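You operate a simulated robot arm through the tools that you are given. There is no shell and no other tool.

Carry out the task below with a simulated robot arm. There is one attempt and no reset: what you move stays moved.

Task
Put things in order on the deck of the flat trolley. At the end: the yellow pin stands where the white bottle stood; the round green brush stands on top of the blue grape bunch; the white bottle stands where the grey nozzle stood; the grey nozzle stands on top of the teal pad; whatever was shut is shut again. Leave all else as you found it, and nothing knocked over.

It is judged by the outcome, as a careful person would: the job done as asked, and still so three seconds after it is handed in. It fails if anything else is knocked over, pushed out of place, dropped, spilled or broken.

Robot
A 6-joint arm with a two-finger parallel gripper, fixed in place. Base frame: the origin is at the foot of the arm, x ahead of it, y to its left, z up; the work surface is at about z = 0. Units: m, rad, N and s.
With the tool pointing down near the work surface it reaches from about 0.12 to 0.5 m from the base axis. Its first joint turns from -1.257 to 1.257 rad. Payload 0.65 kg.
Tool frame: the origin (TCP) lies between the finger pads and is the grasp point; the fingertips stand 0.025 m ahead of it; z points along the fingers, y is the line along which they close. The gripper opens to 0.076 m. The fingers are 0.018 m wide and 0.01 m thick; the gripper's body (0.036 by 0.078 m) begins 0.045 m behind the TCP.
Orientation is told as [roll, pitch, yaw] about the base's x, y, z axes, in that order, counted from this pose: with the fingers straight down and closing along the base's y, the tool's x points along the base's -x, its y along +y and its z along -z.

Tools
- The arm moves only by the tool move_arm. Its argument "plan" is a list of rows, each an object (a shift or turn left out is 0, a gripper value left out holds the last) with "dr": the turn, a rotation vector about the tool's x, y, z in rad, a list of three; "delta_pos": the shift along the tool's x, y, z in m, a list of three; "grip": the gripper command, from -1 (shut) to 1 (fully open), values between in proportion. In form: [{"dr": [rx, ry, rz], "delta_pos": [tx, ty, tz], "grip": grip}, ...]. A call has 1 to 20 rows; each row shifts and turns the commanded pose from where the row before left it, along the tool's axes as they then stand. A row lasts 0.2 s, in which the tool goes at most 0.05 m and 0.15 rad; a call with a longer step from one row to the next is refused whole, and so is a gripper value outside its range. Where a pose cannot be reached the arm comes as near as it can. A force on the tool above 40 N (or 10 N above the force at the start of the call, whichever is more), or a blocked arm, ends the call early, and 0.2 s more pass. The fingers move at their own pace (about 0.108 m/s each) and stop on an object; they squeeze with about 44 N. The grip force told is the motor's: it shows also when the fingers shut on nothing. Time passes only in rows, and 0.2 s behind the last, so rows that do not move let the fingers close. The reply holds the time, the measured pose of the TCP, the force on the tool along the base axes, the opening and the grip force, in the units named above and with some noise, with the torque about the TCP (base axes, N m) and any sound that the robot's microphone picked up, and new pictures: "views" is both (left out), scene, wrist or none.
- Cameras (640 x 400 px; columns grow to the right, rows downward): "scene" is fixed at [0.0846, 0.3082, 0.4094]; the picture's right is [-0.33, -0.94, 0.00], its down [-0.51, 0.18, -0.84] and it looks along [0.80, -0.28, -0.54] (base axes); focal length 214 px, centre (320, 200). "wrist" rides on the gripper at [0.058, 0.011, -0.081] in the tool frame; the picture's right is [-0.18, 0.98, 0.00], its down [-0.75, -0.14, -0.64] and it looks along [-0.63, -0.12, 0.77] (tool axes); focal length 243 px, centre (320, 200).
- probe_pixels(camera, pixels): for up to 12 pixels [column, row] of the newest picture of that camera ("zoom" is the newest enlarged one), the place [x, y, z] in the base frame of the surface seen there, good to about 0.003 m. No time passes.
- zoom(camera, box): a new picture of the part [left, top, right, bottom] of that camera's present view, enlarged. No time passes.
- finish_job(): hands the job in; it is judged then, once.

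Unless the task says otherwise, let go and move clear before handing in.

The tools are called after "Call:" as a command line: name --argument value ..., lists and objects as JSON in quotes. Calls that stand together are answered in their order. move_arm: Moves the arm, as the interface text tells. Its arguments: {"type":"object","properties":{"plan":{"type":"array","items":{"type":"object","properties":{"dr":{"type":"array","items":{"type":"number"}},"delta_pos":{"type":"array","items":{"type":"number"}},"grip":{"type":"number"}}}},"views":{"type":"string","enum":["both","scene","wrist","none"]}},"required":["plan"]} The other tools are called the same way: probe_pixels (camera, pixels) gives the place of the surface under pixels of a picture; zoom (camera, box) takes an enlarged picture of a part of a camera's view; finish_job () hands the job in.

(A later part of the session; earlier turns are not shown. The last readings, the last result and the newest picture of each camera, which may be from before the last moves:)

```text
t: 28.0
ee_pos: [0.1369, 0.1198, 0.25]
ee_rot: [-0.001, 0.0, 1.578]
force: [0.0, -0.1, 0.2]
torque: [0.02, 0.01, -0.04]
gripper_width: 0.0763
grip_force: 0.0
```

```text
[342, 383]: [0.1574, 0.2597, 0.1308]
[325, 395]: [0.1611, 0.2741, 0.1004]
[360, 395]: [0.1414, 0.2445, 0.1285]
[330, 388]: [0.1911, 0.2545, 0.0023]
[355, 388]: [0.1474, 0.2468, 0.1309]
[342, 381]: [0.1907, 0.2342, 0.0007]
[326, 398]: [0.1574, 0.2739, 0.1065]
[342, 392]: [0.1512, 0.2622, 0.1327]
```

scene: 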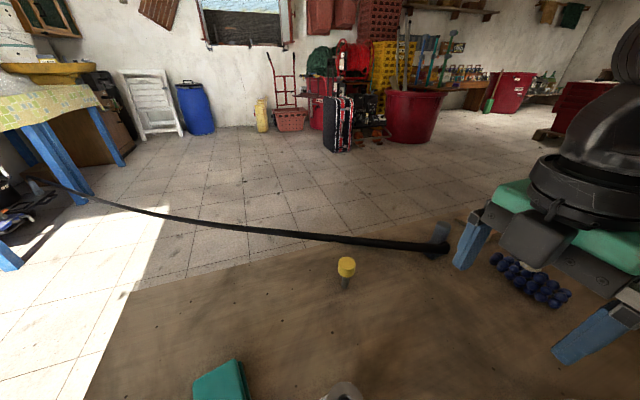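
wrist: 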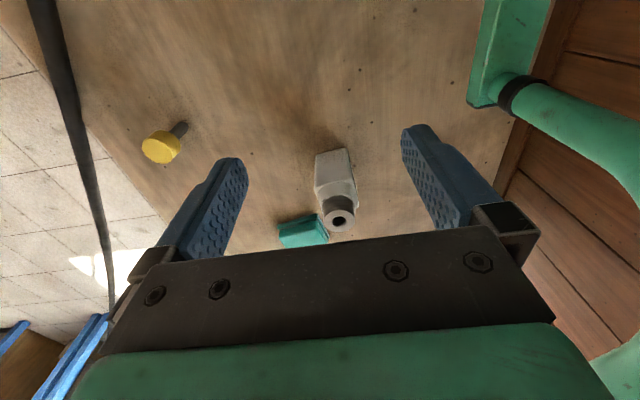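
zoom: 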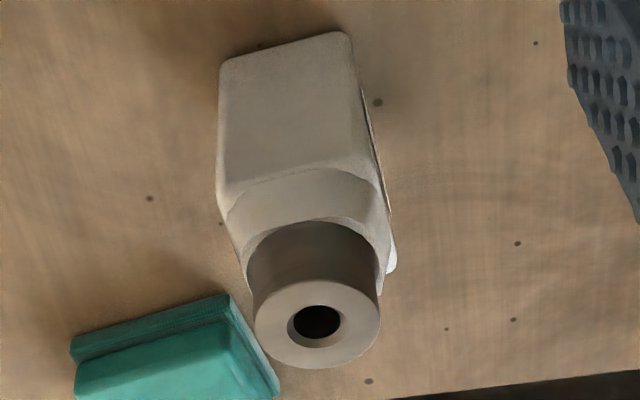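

The ring centre is at about (0.140, 0.265), top z≈0.129. Moving above it at safe height first.

Call:
move_arm --plan '[{"delta_pos": [-0.036, -0.001, 0]}, {"delta_pos": [-0.036, -0.001, 0]}, {"delta_pos": [-0.036, -0.001, 0]}, {"delta_pos": [-0.037, -0.001, 0.02]}, {"delta_pos": [0, 0, 0.03]}, {}]' --views "both"

```text
t: 29.4
ee_pos: [0.1396, 0.2639, 0.2]
ee_rot: [0.0, 0.0, 1.575]
force: [0.1, -0.7, -0.8]
torque: [0.0, -0.02, 0.01]
gripper_width: 0.0761
grip_force: 0.0
```

scene: 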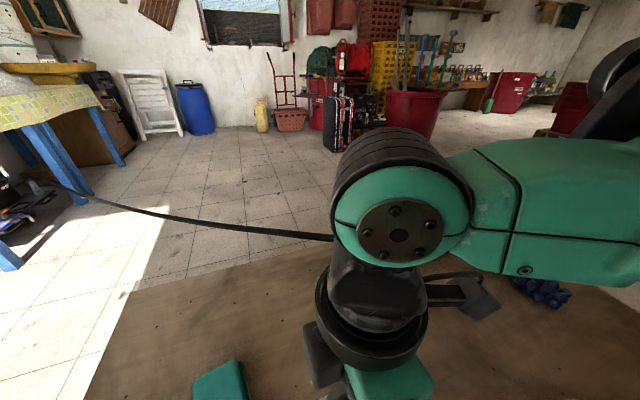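
wrist: 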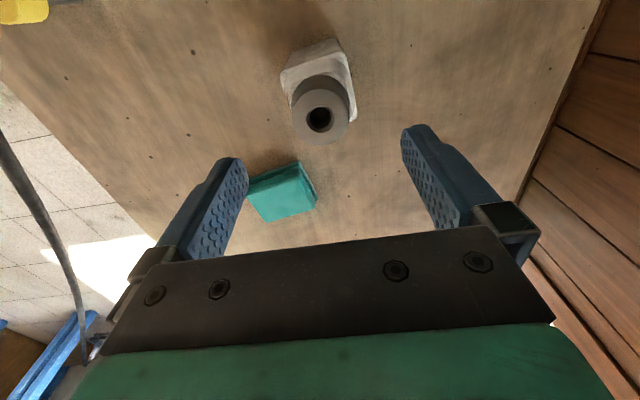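

The bottle neck (320,118) is centred between the fingers. Descending to z≈0.128 and closing on the neck.

Call:
move_arm --plan '[{"delta_pos": [0, -0.0005, 0.025]}, {"delta_pos": [0, 0, 0.025]}, {"delta_pos": [0, 0, 0.022]}, {}, {"grip": -1}, {"grip": -1}, {"grip": -1}, {"grip": -1}]' --views "both"

```text
t: 31.2
ee_pos: [0.14, 0.2643, 0.1293]
ee_rot: [0.001, 0.002, 1.576]
force: [0.4, 1.5, 12.7]
torque: [0.13, 0.03, 0.21]
gripper_width: 0.0411
grip_force: 44.2
```

scene: 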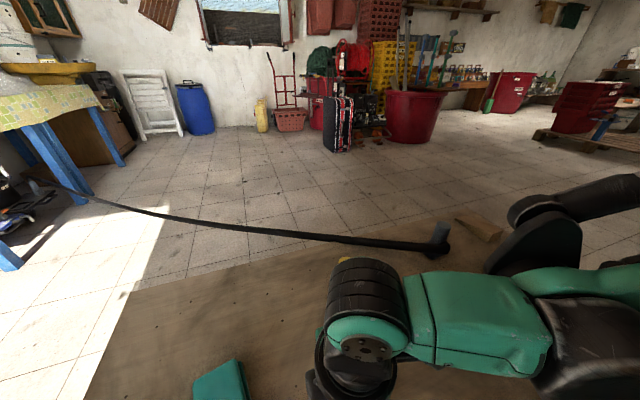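
wrist: 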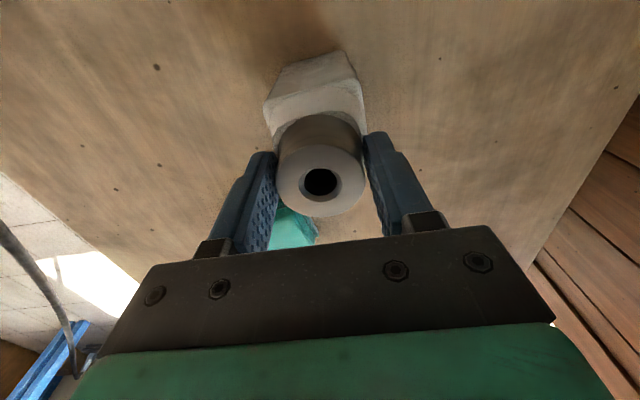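

The opening stopped at 0.041 m, so the fingertips are catching the sloping shoulder instead of the neck. I'll reopen, align with the body's 9° yaw, and go lower to grip the vertical body sides.

Call:
move_arm --plan '[{"grip": 1}, {"grip": 1}, {"grip": 1}, {"delta_pos": [0, 0, -0.01]}, {}]' --views "wrist"

```text
t: 32.4
ee_pos: [0.1406, 0.2638, 0.1386]
ee_rot: [0.0, 0.001, 1.574]
force: [-0.4, 0.7, -0.1]
torque: [0.01, 0.0, 0.02]
gripper_width: 0.076
grip_force: 0.0
```

wrist: 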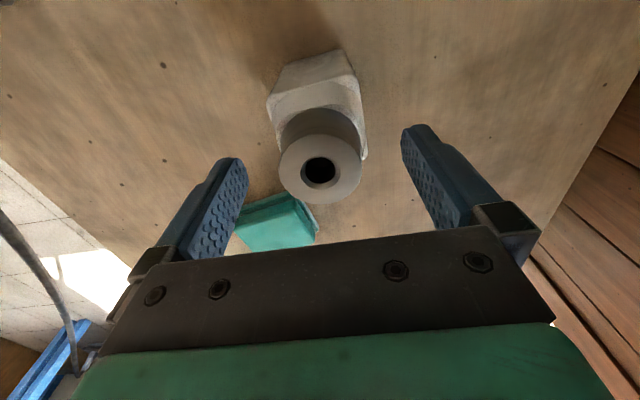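

Call:
probe_pixels --camera "wrist" --pixels '[[270, 100], [354, 80], [282, 64], [340, 52], [275, 130], [365, 150], [283, 168], [358, 168], [320, 150], [320, 200], [300, 80], [345, 65]]'

Call:
zoom --camera "wrist" --box '[240, 40, 400, 210]'

```text
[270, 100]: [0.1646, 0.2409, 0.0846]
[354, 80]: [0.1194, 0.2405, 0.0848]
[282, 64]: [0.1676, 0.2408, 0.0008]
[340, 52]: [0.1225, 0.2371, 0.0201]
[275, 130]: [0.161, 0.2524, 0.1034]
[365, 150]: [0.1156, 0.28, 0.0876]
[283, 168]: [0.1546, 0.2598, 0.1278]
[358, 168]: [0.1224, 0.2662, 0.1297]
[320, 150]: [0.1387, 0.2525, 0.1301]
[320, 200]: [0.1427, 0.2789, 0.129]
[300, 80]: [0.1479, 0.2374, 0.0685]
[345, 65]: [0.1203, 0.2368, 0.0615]
```

```text
2.35 times, centred on (320, 125) of wrist
```

zoom: 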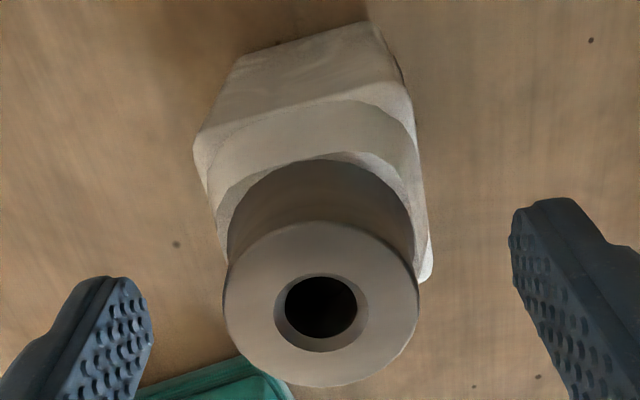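

The body faces look yawed about 5°, with a width near 0.047 m. I'll turn 5°, descend to z≈0.092, where the palm still clears the bottle top, and close on the body.

Call:
move_arm --plan '[{"dr": [0, 0, -0.09]}, {"delta_pos": [0, 0, 0.02]}, {"delta_pos": [0, 0, 0.02]}, {"delta_pos": [0, 0, 0.006]}, {}]' --views "wrist"

```text
t: 33.6
ee_pos: [0.1417, 0.2634, 0.0926]
ee_rot: [0.0, -0.001, 1.664]
force: [-0.4, 0.3, -1.1]
torque: [-0.03, -0.02, -0.02]
gripper_width: 0.076
grip_force: 0.1
```

wrist: 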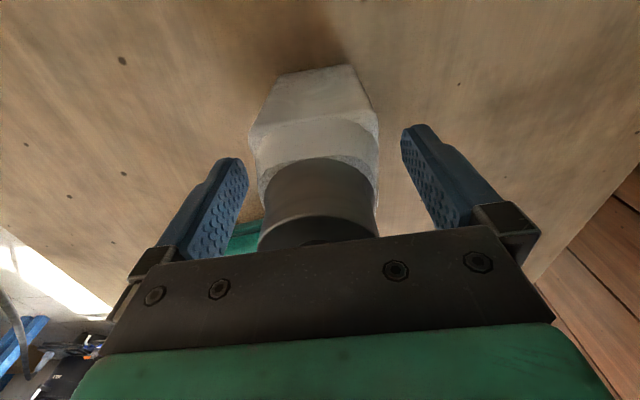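

The body sits between the fingers with the palm clear of the cap. Closing on it.

Call:
move_arm --plan '[{"delta_pos": [0, 0.0015, 0]}, {"grip": -1}, {"grip": -1}, {"grip": -1}, {"grip": -1}]' --views "wrist"

```text
t: 34.8
ee_pos: [0.1406, 0.2645, 0.092]
ee_rot: [0.0, 0.0, 1.664]
force: [1.2, 0.6, -0.6]
torque: [0.1, -0.03, -0.01]
gripper_width: 0.052
grip_force: 43.8
```

wrist: 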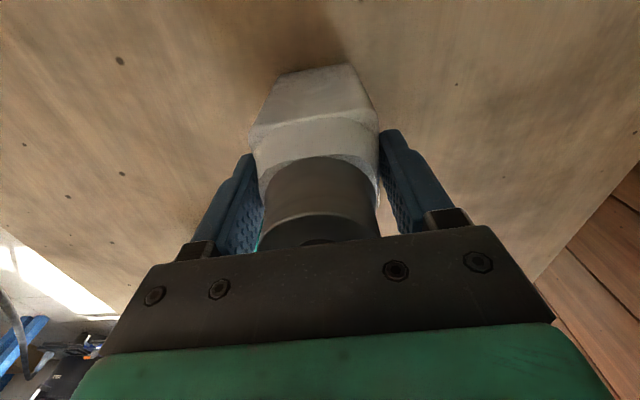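

Gripped on the flats (0.052 m, 44 N, negligible twist). Lifting 6 cm to check the load.

Call:
move_arm --plan '[{"delta_pos": [0, 0, -0.01]}, {"delta_pos": [0, 0, -0.015]}, {"delta_pos": [0, 0, -0.02]}, {"delta_pos": [0, 0, -0.015]}, {}]' --views "both"

```text
t: 36.0
ee_pos: [0.1396, 0.2642, 0.1532]
ee_rot: [0.0, -0.001, 1.665]
force: [-0.3, -0.2, -4.5]
torque: [-0.02, 0.01, -0.01]
gripper_width: 0.0519
grip_force: 43.5
```

scene: 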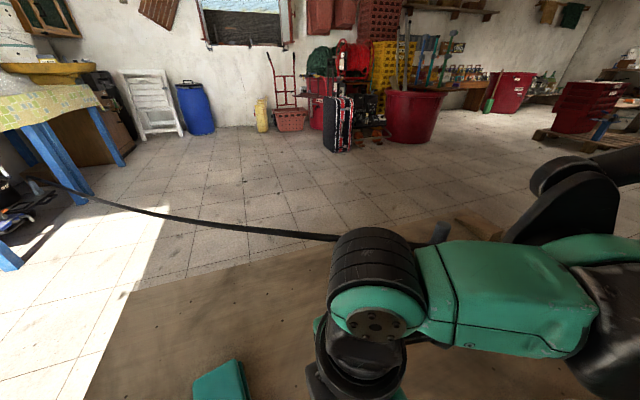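
wrist: 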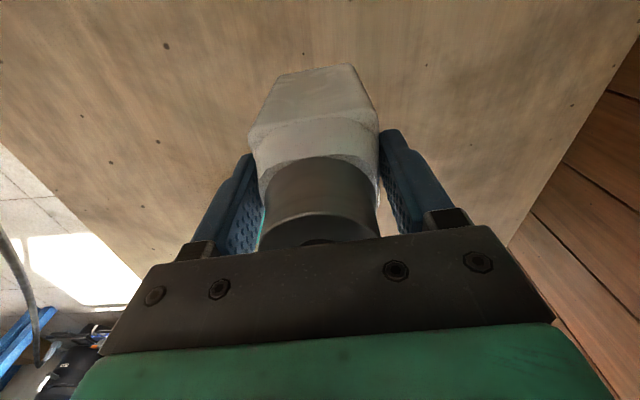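

The bottle is lifted, weighs about 4.5 N, and is steady in the grip. Carrying it smoothly to the temporary spot near (0.20, 0.08).

Call:
move_arm --plan '[{"delta_pos": [0.015, -0.0035, 0]}, {"delta_pos": [0.028, -0.0065, 0]}, {"delta_pos": [0.034, -0.0075, 0]}, {"delta_pos": [0.034, -0.0075, 0]}, {"delta_pos": [0.034, -0.0075, 0]}, {"delta_pos": [0.028, -0.006, 0]}, {"delta_pos": [0.016, -0.004, 0]}, {}, {"delta_pos": [0, 0, 0.02]}, {"delta_pos": [0, 0, 0.02]}, {"delta_pos": [0, 0, 0.014]}, {}]' --views "both"

```text
t: 38.6
ee_pos: [0.1997, 0.0794, 0.0977]
ee_rot: [-0.001, 0.002, 1.666]
force: [-0.6, -0.1, -4.3]
torque: [0.0, 0.03, 0.01]
gripper_width: 0.0517
grip_force: 44.2
```

scene: 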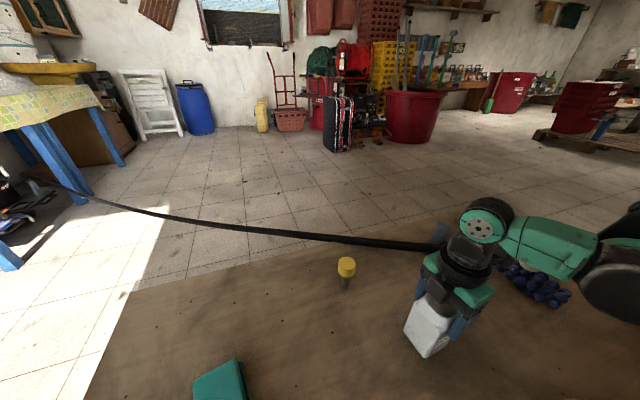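
wrist: 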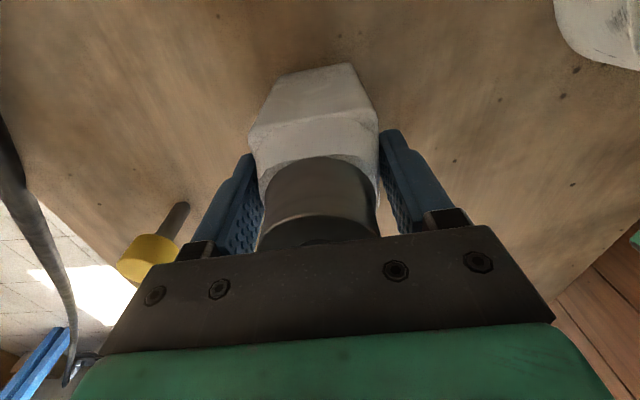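

The bottle is about 5 mm above the deck at (0.20, 0.08). Lowering gently to contact.

Call:
move_arm --plan '[{"delta_pos": [0, 0, 0.002]}, {"delta_pos": [0, 0, 0.002]}, {"delta_pos": [0, 0, 0.001]}, {}]' --views "none"

```text
t: 39.6
ee_pos: [0.1991, 0.0801, 0.0932]
ee_rot: [-0.001, 0.0, 1.665]
force: [0.0, 0.2, -3.5]
torque: [0.02, 0.0, -0.01]
gripper_width: 0.0517
grip_force: 43.7
```

Call:
move_arm --plan '[{"delta_pos": [0, 0, 0.0008]}, {"delta_pos": [0, 0, 0.0007]}, {}]' --views "none"

```text
t: 40.4
ee_pos: [0.1987, 0.0794, 0.0919]
ee_rot: [0.001, 0.001, 1.664]
force: [-5.0, -3.2, 37.4]
torque: [0.07, 0.13, -0.16]
gripper_width: 0.0518
grip_force: 44.0
```

Firm contact at z≈0.092. Easing off slightly, then opening and rising.

Call:
move_arm --plan '[{"delta_pos": [0, 0, -0.0008]}, {}, {"grip": 1}, {"grip": 1}, {"grip": 1}, {"delta_pos": [0, 0, -0.02]}, {"delta_pos": [0, 0, -0.03]}, {"delta_pos": [0, 0, -0.04]}, {"delta_pos": [0, 0, -0.04]}, {}]' --views "both"

```text
t: 42.6
ee_pos: [0.1973, 0.0799, 0.2237]
ee_rot: [0.0, 0.001, 1.664]
force: [0.7, 0.0, -0.1]
torque: [0.02, 0.01, 0.0]
gripper_width: 0.076
grip_force: 0.0
```

scene: 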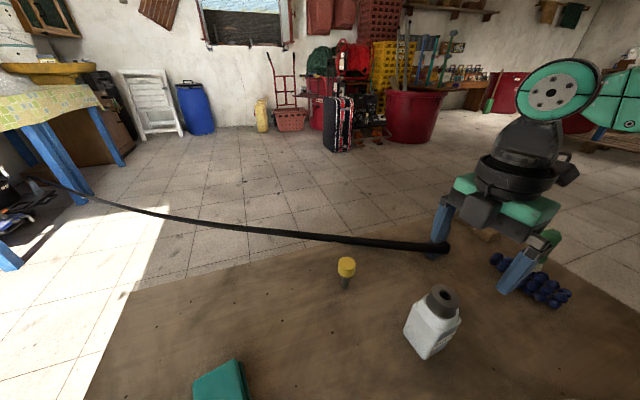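
wrist: 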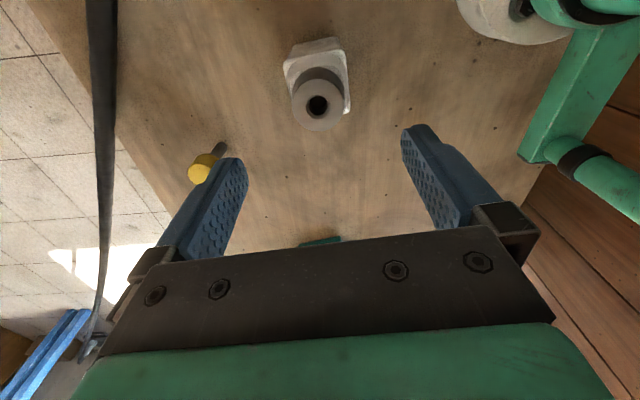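

The bottle stands upright at (432,325) in the scene. Zooming on the pin and bottle before grasping the pin.

Call:
zoom --camera "scene" --box '[310, 240, 390, 300]'

Call:
zoom --camera "scene" --box '[380, 230, 580, 365]'

```text
6.67 times, centred on (350, 270) of scene
```

zoom: 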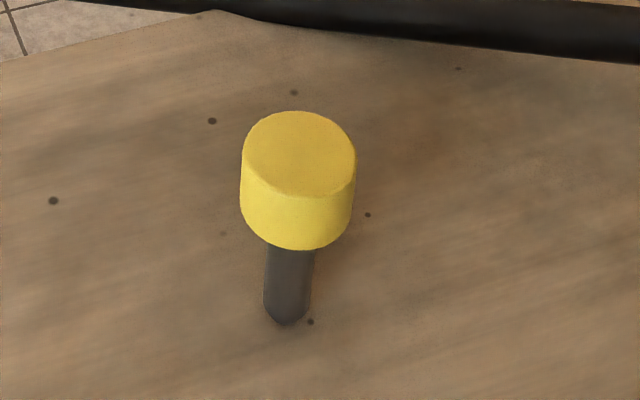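

```text
2.96 times, centred on (480, 298) of scene
```

zoom: 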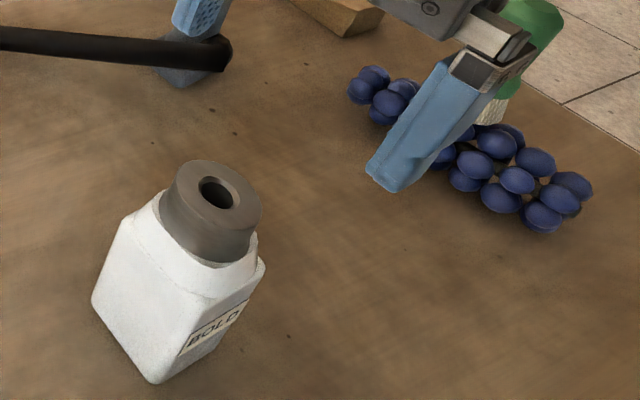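

The pin has a head about 0.03 m across (z≈0.055–0.077) on a thin stem, so I'll grip it by the head. Moving above it now.

Call:
move_arm --plan '[{"delta_pos": [-0.0178, -0.0381, 0]}, {"delta_pos": [-0.0178, -0.0381, 0]}, {"delta_pos": [-0.0178, -0.0381, 0.015]}, {"delta_pos": [-0.0178, -0.0381, 0.028]}, {}]' --views "both"

```text
refused: row 4 steps farther than a row can; nothing moved
```

Call:
move_arm --plan '[{"delta_pos": [-0.0178, -0.0381, 0]}, {"delta_pos": [-0.0178, -0.0381, 0]}, {"delta_pos": [-0.0178, -0.0381, 0]}, {"delta_pos": [-0.0178, -0.0381, 0.01]}, {"delta_pos": [0, 0, 0.035]}, {}]' --views "both"

```text
t: 44.0
ee_pos: [0.3427, 0.1665, 0.1786]
ee_rot: [0.0, 0.001, 1.664]
force: [0.4, -0.1, -0.8]
torque: [0.01, 0.0, 0.0]
gripper_width: 0.076
grip_force: 0.1
```

scene: 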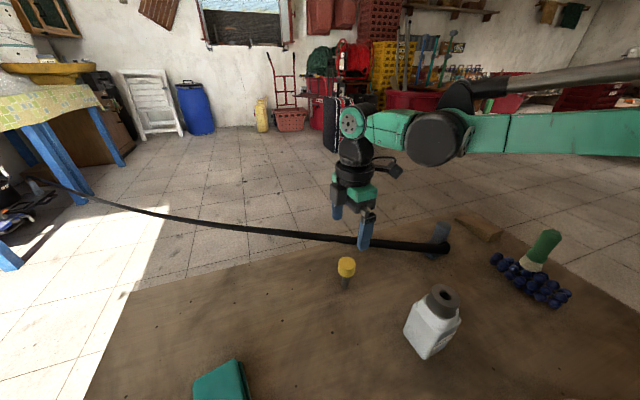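
wrist: 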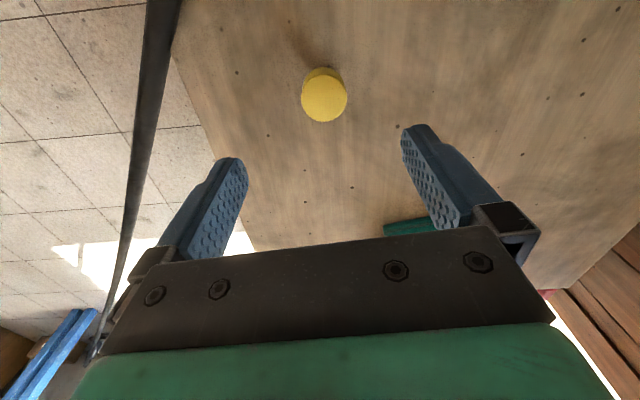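

The pin (324,98) is between the fingers. Probing its top for fine centring.

Call:
probe_pixels --camera "wrist" --pixels '[[324, 100], [304, 100], [344, 100], [324, 80], [324, 118], [310, 100], [338, 100], [324, 90], [324, 110], [324, 70]]'

Call:
zoom --camera "wrist" --box '[284, 55, 364, 135]'

```text
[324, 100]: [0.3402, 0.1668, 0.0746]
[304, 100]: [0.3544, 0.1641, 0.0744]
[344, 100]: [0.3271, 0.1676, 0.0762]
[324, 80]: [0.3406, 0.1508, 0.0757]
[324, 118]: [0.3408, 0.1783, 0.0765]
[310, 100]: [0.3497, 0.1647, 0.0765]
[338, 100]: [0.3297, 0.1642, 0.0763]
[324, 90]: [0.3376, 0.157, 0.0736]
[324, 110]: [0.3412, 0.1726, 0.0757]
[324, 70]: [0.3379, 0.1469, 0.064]
```

```text
5.00 times, centred on (324, 95) of wrist
```

zoom: 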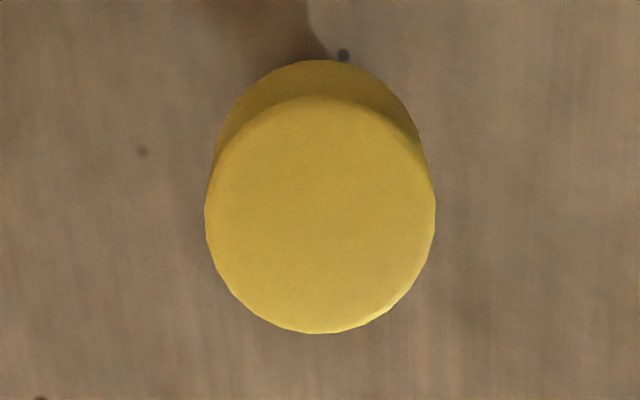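

Pin head centre is at about (0.3405, 0.1655). Correcting by 2 mm, descending to z≈0.078, then closing in stages.

Call:
move_arm --plan '[{"delta_pos": [0.0008, 0.0021, 0.025]}, {"delta_pos": [0, 0, 0.025]}, {"delta_pos": [0, 0, 0.025]}, {"delta_pos": [0, 0, 0.025]}, {}, {"grip": 0}, {"grip": 0}]' --views "wrist"

```text
t: 45.6
ee_pos: [0.3426, 0.1634, 0.0781]
ee_rot: [-0.001, -0.001, 1.664]
force: [0.7, 0.3, -0.3]
torque: [-0.03, 0.03, 0.02]
gripper_width: 0.0382
grip_force: 0.1
```

wrist: 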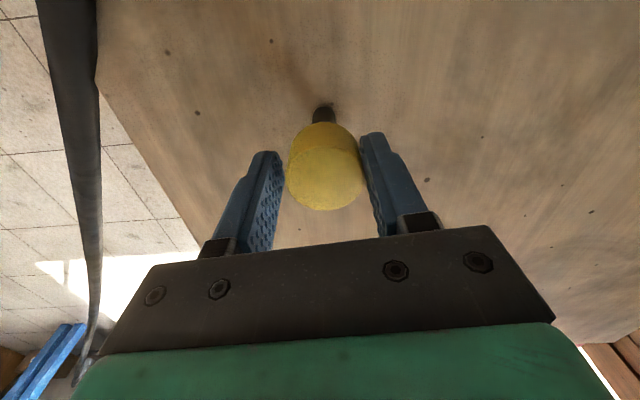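

The pin sits nearer the right finger; I'll shift 1.5 mm toward it and close.

Call:
move_arm --plan '[{"delta_pos": [0, 0.0015, 0]}, {}, {"grip": -0.2}, {"grip": -1}, {"grip": -1}, {"grip": -1}]' --views "wrist"

```text
t: 47.0
ee_pos: [0.3415, 0.1648, 0.0793]
ee_rot: [-0.001, 0.0, 1.664]
force: [0.0, 0.4, -0.2]
torque: [0.02, -0.05, 0.0]
gripper_width: 0.0324
grip_force: 43.7
```

wrist: 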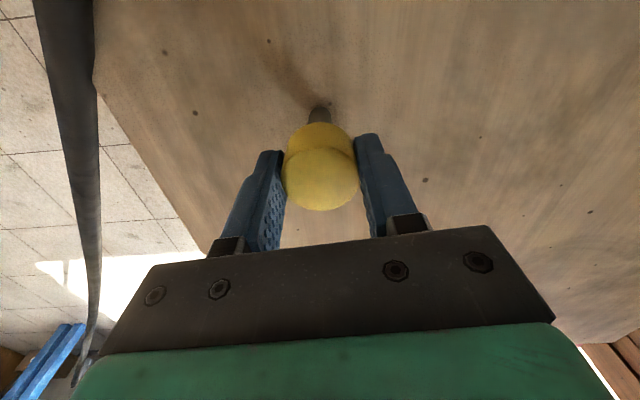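

The pin is held (0.0324 m, 44 N). Lifting and carrying it to where the bottle stood, above (0.140, 0.265).

Call:
move_arm --plan '[{"delta_pos": [0, 0, -0.015]}, {"delta_pos": [0, 0, -0.03]}, {"delta_pos": [0, 0, -0.03]}, {}, {"delta_pos": [-0.01975, 0.0319, 0]}, {"delta_pos": [-0.01975, 0.0319, 0]}, {"delta_pos": [-0.01975, 0.0319, 0]}, {"delta_pos": [-0.01975, 0.0319, 0]}, {"delta_pos": [-0.01975, 0.0319, 0]}, {"delta_pos": [-0.01975, 0.0318, 0]}, {}]' --views "both"

```text
t: 49.4
ee_pos: [0.1386, 0.2643, 0.1523]
ee_rot: [-0.001, 0.0, 1.665]
force: [0.3, 0.4, -0.6]
torque: [0.0, 0.02, 0.01]
gripper_width: 0.0327
grip_force: 44.1
```

scene: 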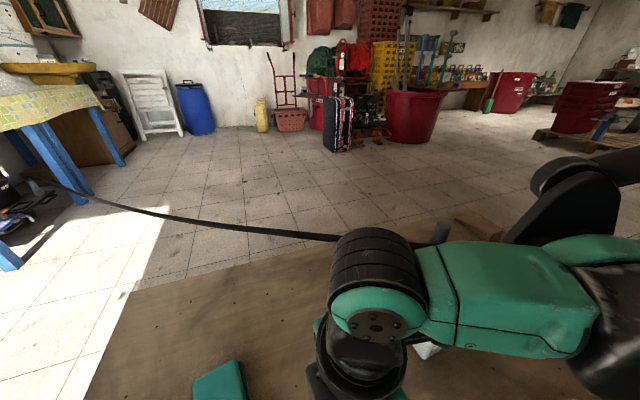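
wrist: 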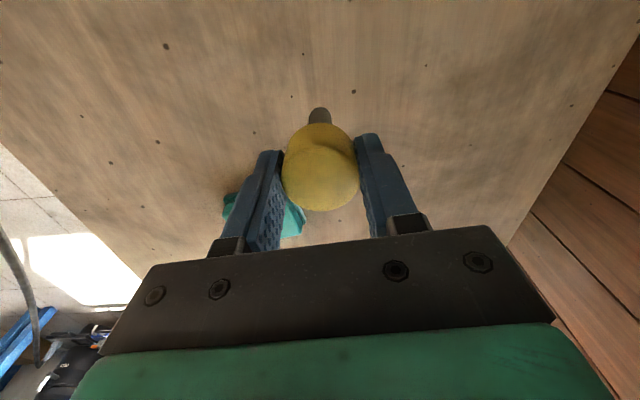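

The pin hangs straight above the target. Lowering to about 4 mm above contact.

Call:
move_arm --plan '[{"delta_pos": [0, -0.001, 0.02]}, {"delta_pos": [0, 0, 0.02]}, {"delta_pos": [0, 0, 0.02]}, {"delta_pos": [0, 0, 0.009]}, {}]' --views "none"

Call:
move_arm --plan '[{"delta_pos": [0, 0, 0.001]}, {"delta_pos": [0, 0, 0.001]}, {}]' --views "none"

Call:
move_arm --plan '[{"delta_pos": [0, 0, 0.001]}, {}]' --views "none"

```text
t: 50.6
ee_pos: [0.1403, 0.2637, 0.0836]
ee_rot: [0.0, 0.001, 1.664]
force: [-0.2, -1.2, -1.4]
torque: [-0.04, 0.0, -0.06]
gripper_width: 0.0326
grip_force: 44.2
```

```text
t: 51.4
ee_pos: [0.1415, 0.264, 0.0828]
ee_rot: [0.001, 0.0, 1.665]
force: [-0.8, 0.7, -0.2]
torque: [0.02, 0.0, 0.0]
gripper_width: 0.0326
grip_force: 43.5
```

```text
t: 52.0
ee_pos: [0.1412, 0.2646, 0.0803]
ee_rot: [0.0, 0.001, 1.666]
force: [1.1, 0.3, -1.6]
torque: [-0.03, -0.02, 0.01]
gripper_width: 0.0327
grip_force: 44.0
```

Call:
move_arm --plan '[{"delta_pos": [0, 0, 0.0007]}, {}]' --views "none"

Call:
move_arm --plan '[{"delta_pos": [0, 0, 0.0007]}, {}]' --views "wrist"

```text
t: 52.6
ee_pos: [0.141, 0.2652, 0.0795]
ee_rot: [0.0, 0.0, 1.665]
force: [-0.4, -0.4, -0.3]
torque: [0.0, -0.02, -0.04]
gripper_width: 0.0325
grip_force: 43.7
```

```text
t: 53.2
ee_pos: [0.1411, 0.2644, 0.0793]
ee_rot: [-0.001, 0.001, 1.666]
force: [-0.1, -0.6, -0.7]
torque: [-0.01, -0.03, -0.01]
gripper_width: 0.0325
grip_force: 44.0
```

wrist: 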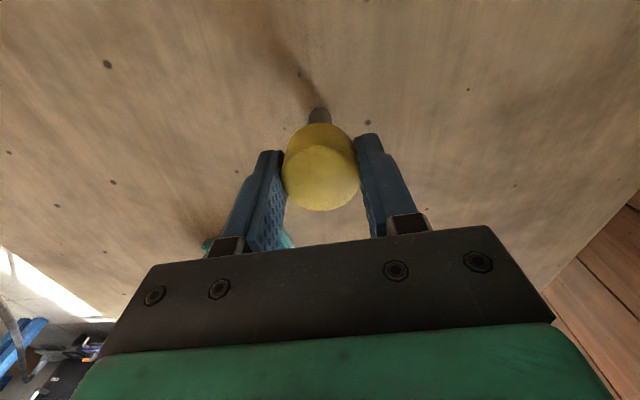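

By dead reckoning the pin is still about 1.5 mm above the deck. Continuing down in fine steps.

Call:
move_arm --plan '[{"delta_pos": [0, 0, 0.0008]}, {}]' --views "none"

Call:
move_arm --plan '[{"delta_pos": [0, 0, 0.0005]}, {}]' --views "none"

Call:
move_arm --plan '[{"delta_pos": [0, 0, 0.0003]}, {}]' --views "none"

```text
t: 53.8
ee_pos: [0.1409, 0.2639, 0.0774]
ee_rot: [0.001, -0.001, 1.665]
force: [0.1, 1.1, 0.0]
torque: [-0.02, 0.05, -0.01]
gripper_width: 0.0324
grip_force: 44.2
```

```text
t: 54.4
ee_pos: [0.1403, 0.2645, 0.0787]
ee_rot: [0.001, 0.0, 1.664]
force: [-2.1, 2.1, 22.0]
torque: [0.08, 0.18, -0.01]
gripper_width: 0.0326
grip_force: 44.3
```

```text
t: 55.0
ee_pos: [0.1406, 0.2643, 0.0783]
ee_rot: [-0.001, 0.0, 1.663]
force: [-1.3, 3.0, 16.3]
torque: [0.28, 0.12, 0.03]
gripper_width: 0.0325
grip_force: 43.8
```

Contact is made (16–22 N). Easing off half a millimetre, then opening a little to check that the pin stands on its own.

Call:
move_arm --plan '[{"delta_pos": [0, 0, -0.0005]}, {}, {"grip": 0.0}, {"grip": 0.0}, {}, {}]' --views "wrist"

```text
t: 56.4
ee_pos: [0.1415, 0.2645, 0.0784]
ee_rot: [0.0, -0.001, 1.665]
force: [0.2, -0.2, 0.1]
torque: [-0.01, -0.01, 0.0]
gripper_width: 0.0384
grip_force: 0.1
```

wrist: 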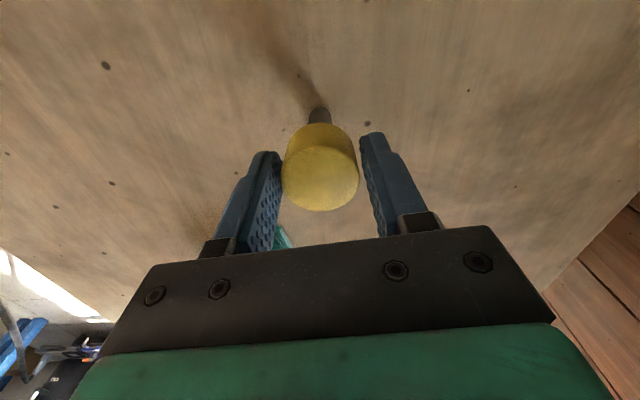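

The pin stands on its own. Opening fully and rising straight up.

Call:
move_arm --plan '[{"grip": 1}, {"grip": 1}, {"delta_pos": [0, 0, -0.02]}, {"delta_pos": [0, 0, -0.04]}, {"delta_pos": [0, 0, -0.045]}, {"delta_pos": [0, 0, -0.045]}, {}]' --views "both"

```text
t: 58.0
ee_pos: [0.1404, 0.2648, 0.2295]
ee_rot: [0.0, 0.0, 1.665]
force: [0.2, -0.3, 0.8]
torque: [0.01, 0.04, -0.01]
gripper_width: 0.0761
grip_force: 0.1
```

scene: 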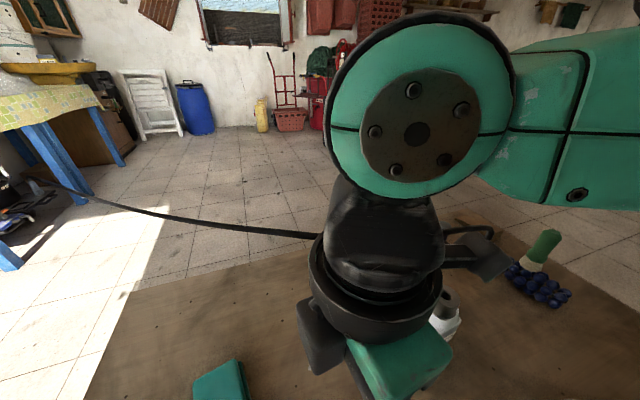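
wrist: 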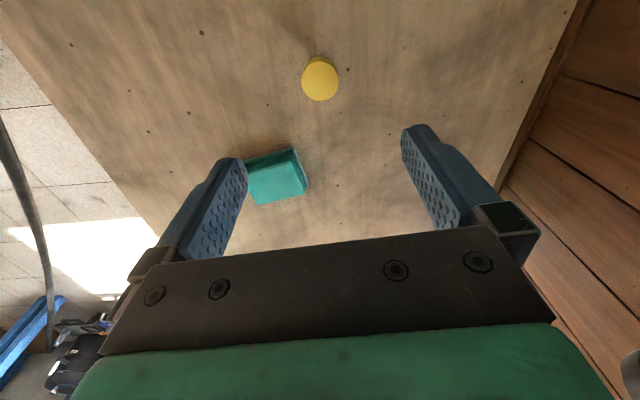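

The pin stands upright at wrist (320,78). While here I'll probe the pad's top corners for an accurate centre.

Call:
zoom --camera "wrist" --box '[235, 135, 325, 215]'

Call:
probe_pixels --camera "wrist" --pixels '[[252, 168], [292, 155], [257, 203], [305, 190], [280, 180], [265, 185], [290, 170], [270, 165]]'

Call:
probe_pixels --camera "scene" --pixels '[[237, 360], [195, 380], [245, 395], [215, 385], [230, 390], [240, 375], [205, 398], [196, 398]]'

```text
5.00 times, centred on (280, 175) of wrist
```

zoom: 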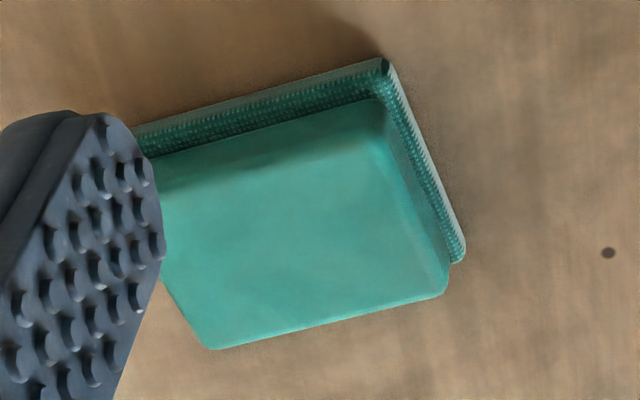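

```text
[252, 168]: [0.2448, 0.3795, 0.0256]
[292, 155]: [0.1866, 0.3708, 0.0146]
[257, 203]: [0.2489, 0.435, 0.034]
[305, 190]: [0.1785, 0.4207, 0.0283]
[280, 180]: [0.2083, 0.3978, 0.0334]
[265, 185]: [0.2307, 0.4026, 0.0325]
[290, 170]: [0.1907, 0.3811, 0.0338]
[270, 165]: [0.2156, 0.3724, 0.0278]
```

```text
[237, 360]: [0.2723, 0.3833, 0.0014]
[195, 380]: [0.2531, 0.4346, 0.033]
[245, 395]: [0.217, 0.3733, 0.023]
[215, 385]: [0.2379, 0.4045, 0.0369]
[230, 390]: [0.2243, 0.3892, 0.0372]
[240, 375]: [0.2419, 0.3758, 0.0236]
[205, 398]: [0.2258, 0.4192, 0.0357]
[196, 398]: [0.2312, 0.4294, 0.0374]
```

Pad top centre is at about (0.218, 0.405), 0.069×0.051 m, z≈0.035, with its long axis at 11°. Now I'll return to yaw 0 and go look at the nozzle closely.

Call:
move_arm --plan '[{"dr": [0, 0, 0.1387]}, {"dr": [0, 0, 0.1387]}, {"dr": [0, 0, 0.1387]}, {"dr": [0, 0, 0.1387]}, {"dr": [0, 0, 0.1387]}, {"dr": [0, 0, 0.1387]}, {"dr": [0, 0, 0.1387]}, {"dr": [0, 0, 0.1387]}, {"dr": [0, 0, 0.1387]}, {"dr": [0, 0, 0.1387]}, {"dr": [0, 0, 0.1387]}, {"dr": [0, 0, 0.1387]}, {"delta_pos": [-0.0095, -0.045, 0]}, {"delta_pos": [-0.0095, -0.045, 0]}, {"delta_pos": [-0.0095, -0.045, 0]}, {"delta_pos": [-0.0095, -0.045, 0]}, {"delta_pos": [-0.0095, -0.045, 0]}, {"delta_pos": [-0.0095, -0.045, 0]}, {"delta_pos": [-0.0095, -0.045, 0]}, {"delta_pos": [-0.0095, -0.045, 0]}]' --views "both"

```text
t: 62.2
ee_pos: [0.2151, -0.0965, 0.2278]
ee_rot: [0.0, -0.001, 0.0]
force: [-0.7, -0.9, 0.4]
torque: [-0.01, 0.04, 0.03]
gripper_width: 0.0761
grip_force: 0.1
```

scene: 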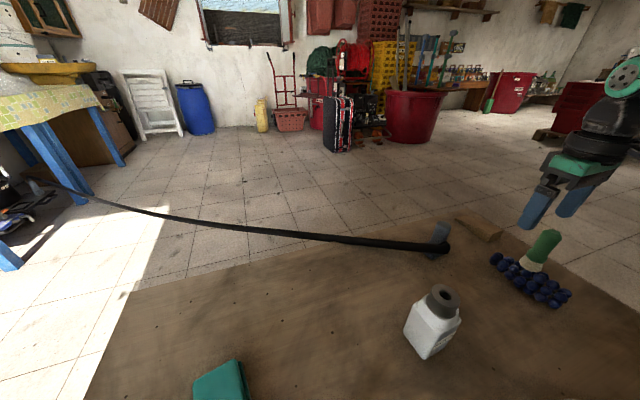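
wrist: 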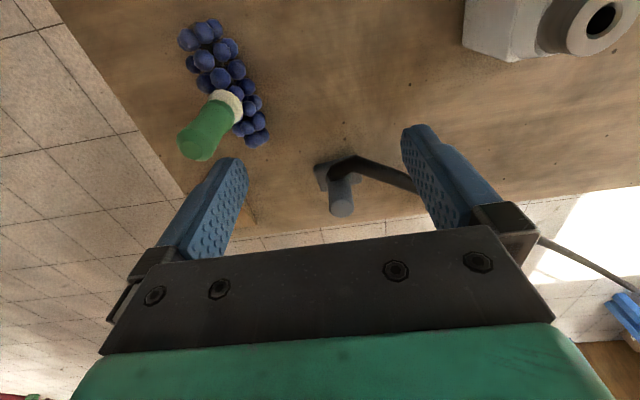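

The nozzle is visible at (341,190). I'll get closer for a precise look.

Call:
move_arm --plan '[{"delta_pos": [-0.04, 0.002, 0]}, {"delta_pos": [-0.04, 0.002, 0.01]}, {"delta_pos": [-0.02, 0, 0.03]}, {}]' --views "both"

Call:
zoom --camera "wrist" --box '[250, 60, 410, 180]'

Call:
zoom --camera "scene" --box '[390, 200, 510, 275]'

```text
t: 63.2
ee_pos: [0.3161, -0.0913, 0.186]
ee_rot: [0.001, 0.0, -0.001]
force: [0.4, -0.6, 0.0]
torque: [0.0, 0.04, -0.04]
gripper_width: 0.076
grip_force: 0.1
```

scene: 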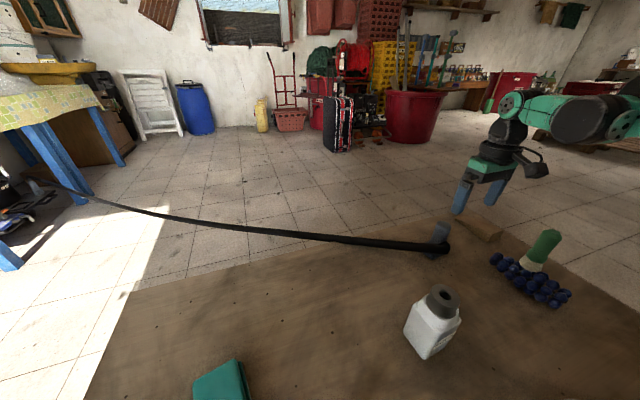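
wrist: 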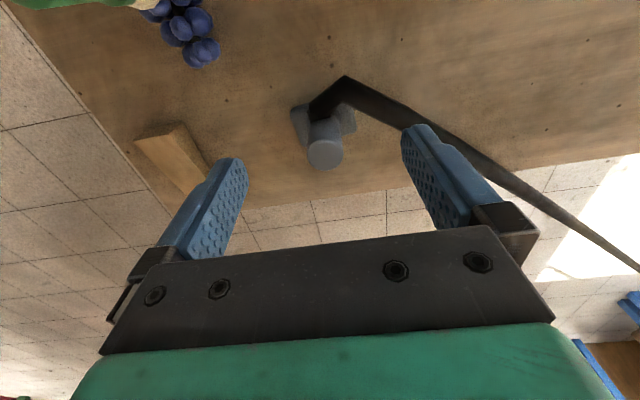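

```text
3.33 times, centred on (330, 120) of wrist
```

zoom: 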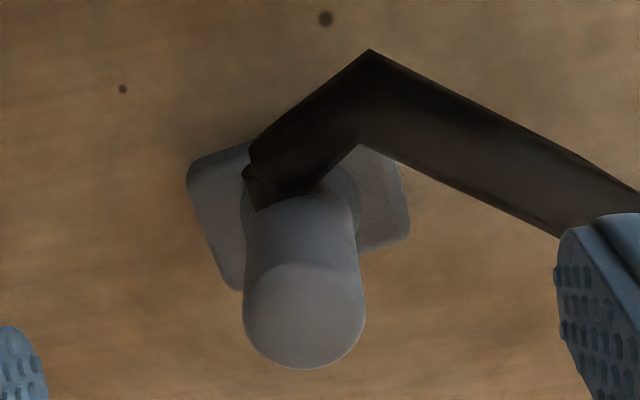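

```text
5.33 times, centred on (450, 238) of scene
```

zoom: 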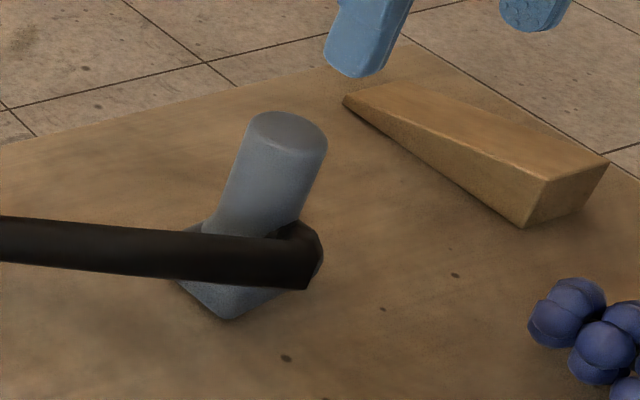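

Clear view: vertical post with a round top at (325,155), a square foot, and the hose leaving from its -x side and elbowing toward +y. Probing the key points.

Call:
probe_pixels --camera "wrist" --pixels '[[325, 155], [310, 155], [341, 155], [325, 142], [325, 167], [293, 113], [305, 145], [354, 131], [353, 112], [308, 104], [342, 136], [318, 135]]'

Call:
probe_pixels --camera "wrist" --pixels '[[316, 111], [345, 80], [345, 90], [330, 99], [312, 120], [365, 95], [395, 115], [385, 108], [500, 170], [600, 240], [335, 118], [450, 140]]'

```text
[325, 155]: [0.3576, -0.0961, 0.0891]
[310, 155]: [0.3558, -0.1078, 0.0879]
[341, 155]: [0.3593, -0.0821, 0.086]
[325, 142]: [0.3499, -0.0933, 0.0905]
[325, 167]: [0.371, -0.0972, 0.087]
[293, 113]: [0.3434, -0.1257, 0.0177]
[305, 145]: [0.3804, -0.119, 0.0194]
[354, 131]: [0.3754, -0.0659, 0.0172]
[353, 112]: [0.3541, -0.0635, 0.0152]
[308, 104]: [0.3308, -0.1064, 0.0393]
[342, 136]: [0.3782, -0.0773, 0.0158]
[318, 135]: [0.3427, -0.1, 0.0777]
```

```text
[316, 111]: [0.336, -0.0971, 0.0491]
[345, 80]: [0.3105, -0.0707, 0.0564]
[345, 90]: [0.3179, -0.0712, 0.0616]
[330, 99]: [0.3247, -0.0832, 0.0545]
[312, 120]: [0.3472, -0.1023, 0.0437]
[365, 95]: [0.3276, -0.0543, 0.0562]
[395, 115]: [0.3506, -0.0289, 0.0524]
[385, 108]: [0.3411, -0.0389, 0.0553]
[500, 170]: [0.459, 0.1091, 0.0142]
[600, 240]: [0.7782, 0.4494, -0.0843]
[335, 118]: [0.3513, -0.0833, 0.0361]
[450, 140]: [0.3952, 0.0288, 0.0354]
```

I want the foot's outline exactly before choosing placement. Zooming tighter.

Call:
zoom --camera "wrist" --box '[280, 70, 370, 175]'

Call:
probe_pixels --camera "zoom" --pixels '[[120, 160], [155, 130], [200, 125], [185, 285], [200, 300], [440, 160], [460, 225], [455, 245], [400, 275], [440, 200], [140, 200], [165, 250]]'

```text
3.81 times, centred on (325, 122) of wrist
```

zoom: 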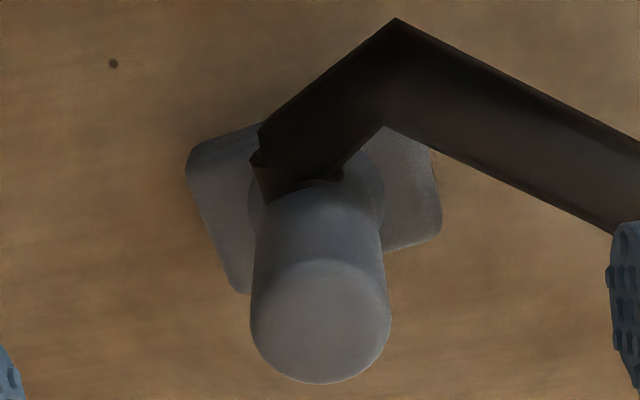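

```text
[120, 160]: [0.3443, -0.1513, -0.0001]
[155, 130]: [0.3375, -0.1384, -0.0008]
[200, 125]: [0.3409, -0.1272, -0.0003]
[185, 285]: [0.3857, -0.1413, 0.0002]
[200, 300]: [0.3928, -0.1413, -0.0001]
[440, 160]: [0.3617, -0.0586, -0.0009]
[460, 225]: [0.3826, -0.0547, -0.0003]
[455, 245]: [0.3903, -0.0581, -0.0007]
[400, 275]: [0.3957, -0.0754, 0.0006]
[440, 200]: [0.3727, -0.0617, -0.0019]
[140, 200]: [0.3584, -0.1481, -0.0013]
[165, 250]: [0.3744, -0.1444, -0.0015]
```

The foot is about 0.060 × 0.045 m, centred under the post at (0.357,-0.095) and yawed about 10°. I'll trace the hose to its far end to see how much slack the move creates.

Call:
probe_pixels --camera "scene" --pixels '[[30, 178], [60, 189], [80, 197], [100, 202], [120, 206], [180, 217], [240, 227], [300, 235], [340, 239], [380, 242], [420, 246], [445, 248]]'

Call:
zoom --camera "scene" --box '[0, 140, 160, 260]'

```text
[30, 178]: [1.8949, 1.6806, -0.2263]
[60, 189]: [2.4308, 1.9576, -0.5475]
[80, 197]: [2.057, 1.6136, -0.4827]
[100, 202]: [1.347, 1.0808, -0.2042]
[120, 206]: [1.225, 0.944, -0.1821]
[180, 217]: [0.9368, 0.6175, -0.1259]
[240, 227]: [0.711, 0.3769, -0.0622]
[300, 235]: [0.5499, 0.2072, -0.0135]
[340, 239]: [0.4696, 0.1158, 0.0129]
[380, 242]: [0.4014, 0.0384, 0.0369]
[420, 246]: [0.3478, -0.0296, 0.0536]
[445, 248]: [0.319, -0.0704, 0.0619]
```

```text
3.33 times, centred on (80, 200) of scene
```

zoom: 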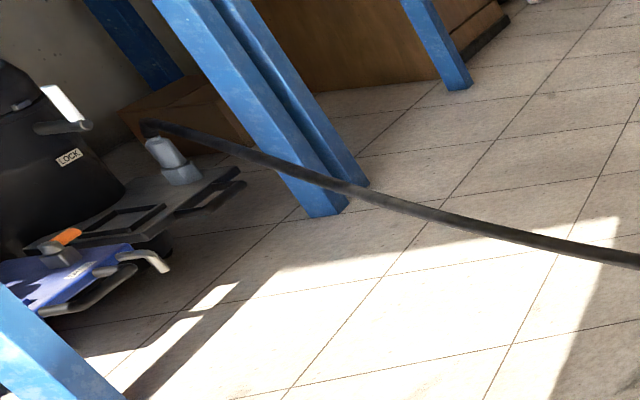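

The hose runs nearly straight for about 2.35 m to an anchor near (1.9, 1.65, -0.23). Moving to the pad only slackens it by about 0.24 m, which is fine. Aligning over the post with a reduced opening to stay clear of the hose.

Call:
move_arm --plan '[{"delta_pos": [-0.041, -0.0037, 0], "grip": 0.55}, {"delta_pos": [0, 0, 0.02]}, {"delta_pos": [0, 0, 0.02]}, {}]' --views "both"

```text
t: 64.2
ee_pos: [0.3579, -0.0965, 0.1476]
ee_rot: [0.0, 0.001, -0.001]
force: [-0.1, -0.3, -0.9]
torque: [-0.01, -0.02, 0.0]
gripper_width: 0.0589
grip_force: 0.0
```

scene: 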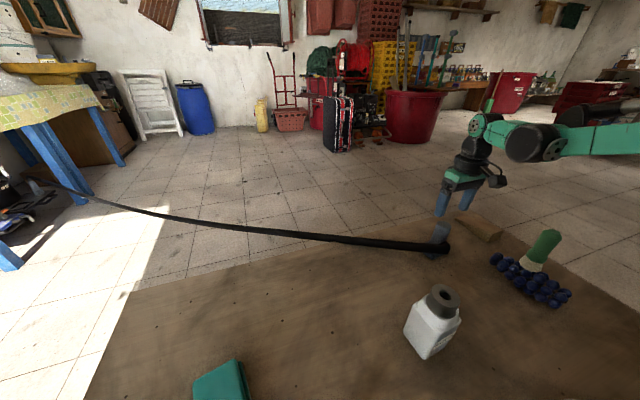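
wrist: 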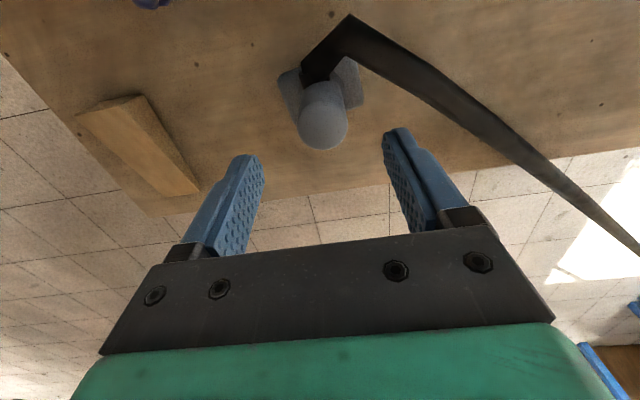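

The post top (322,126) is exactly where the TCP axis projects. Descending to z≈0.083 and checking finger-to-hose clearance before closing.

Call:
move_arm --plan '[{"delta_pos": [0, 0.0005, 0.02]}, {"delta_pos": [0, 0, 0.02]}, {"delta_pos": [0, 0, 0.024]}, {}]' --views "both"

Call:
zoom --camera "wrist" --box '[200, 20, 460, 250]'

Call:
zoom --camera "scene" --box '[390, 180, 510, 275]'

```text
t: 65.2
ee_pos: [0.3579, -0.095, 0.0839]
ee_rot: [-0.002, 0.0, 0.0]
force: [0.0, 0.2, 0.2]
torque: [-0.04, 0.03, 0.06]
gripper_width: 0.0592
grip_force: 0.1
```

scene: 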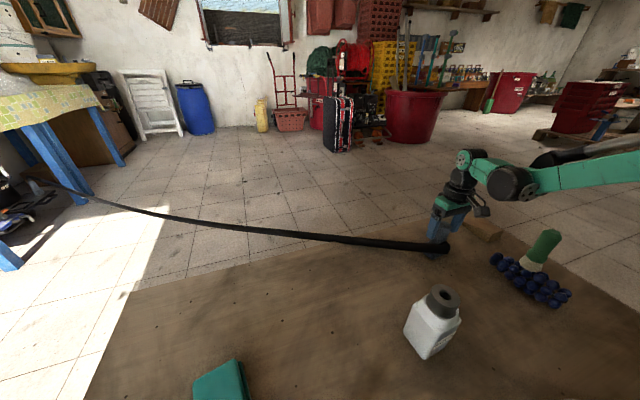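
wrist: 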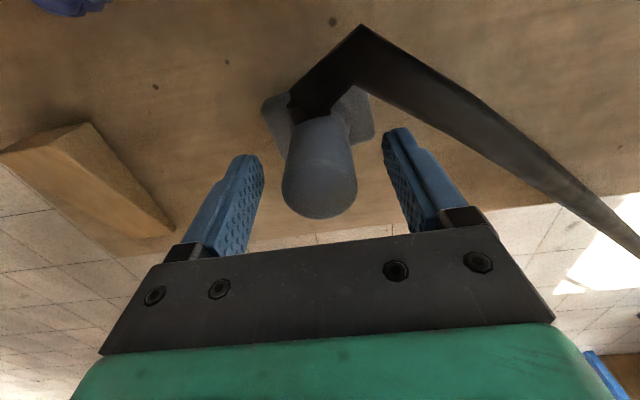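

```text
1.74 times, centred on (330, 135) of wrist
```

zoom: 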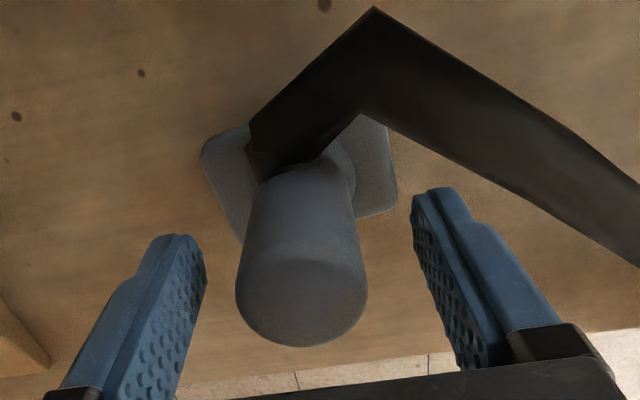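

```text
4.21 times, centred on (450, 228) of scene
```

zoom: 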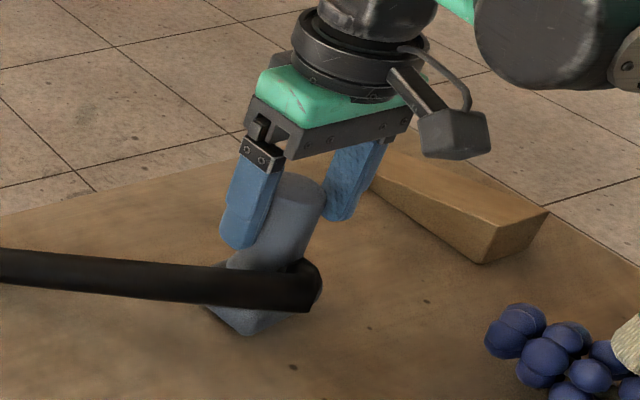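

The fingers straddle the post, clear of the hose. Closing.

Call:
move_arm --plan '[{"grip": -1}, {"grip": -1}, {"grip": -1}, {"grip": -1}]' --views "wrist"

```text
t: 66.2
ee_pos: [0.358, -0.0956, 0.0845]
ee_rot: [0.001, 0.0, 0.001]
force: [0.7, 0.4, -0.3]
torque: [-0.01, -0.02, 0.01]
gripper_width: 0.0305
grip_force: 43.8
```

wrist: 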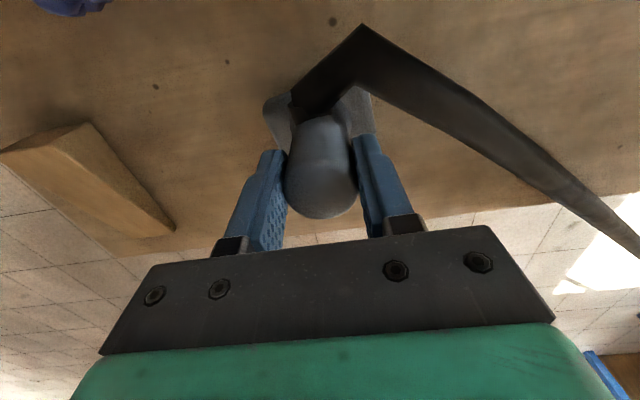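

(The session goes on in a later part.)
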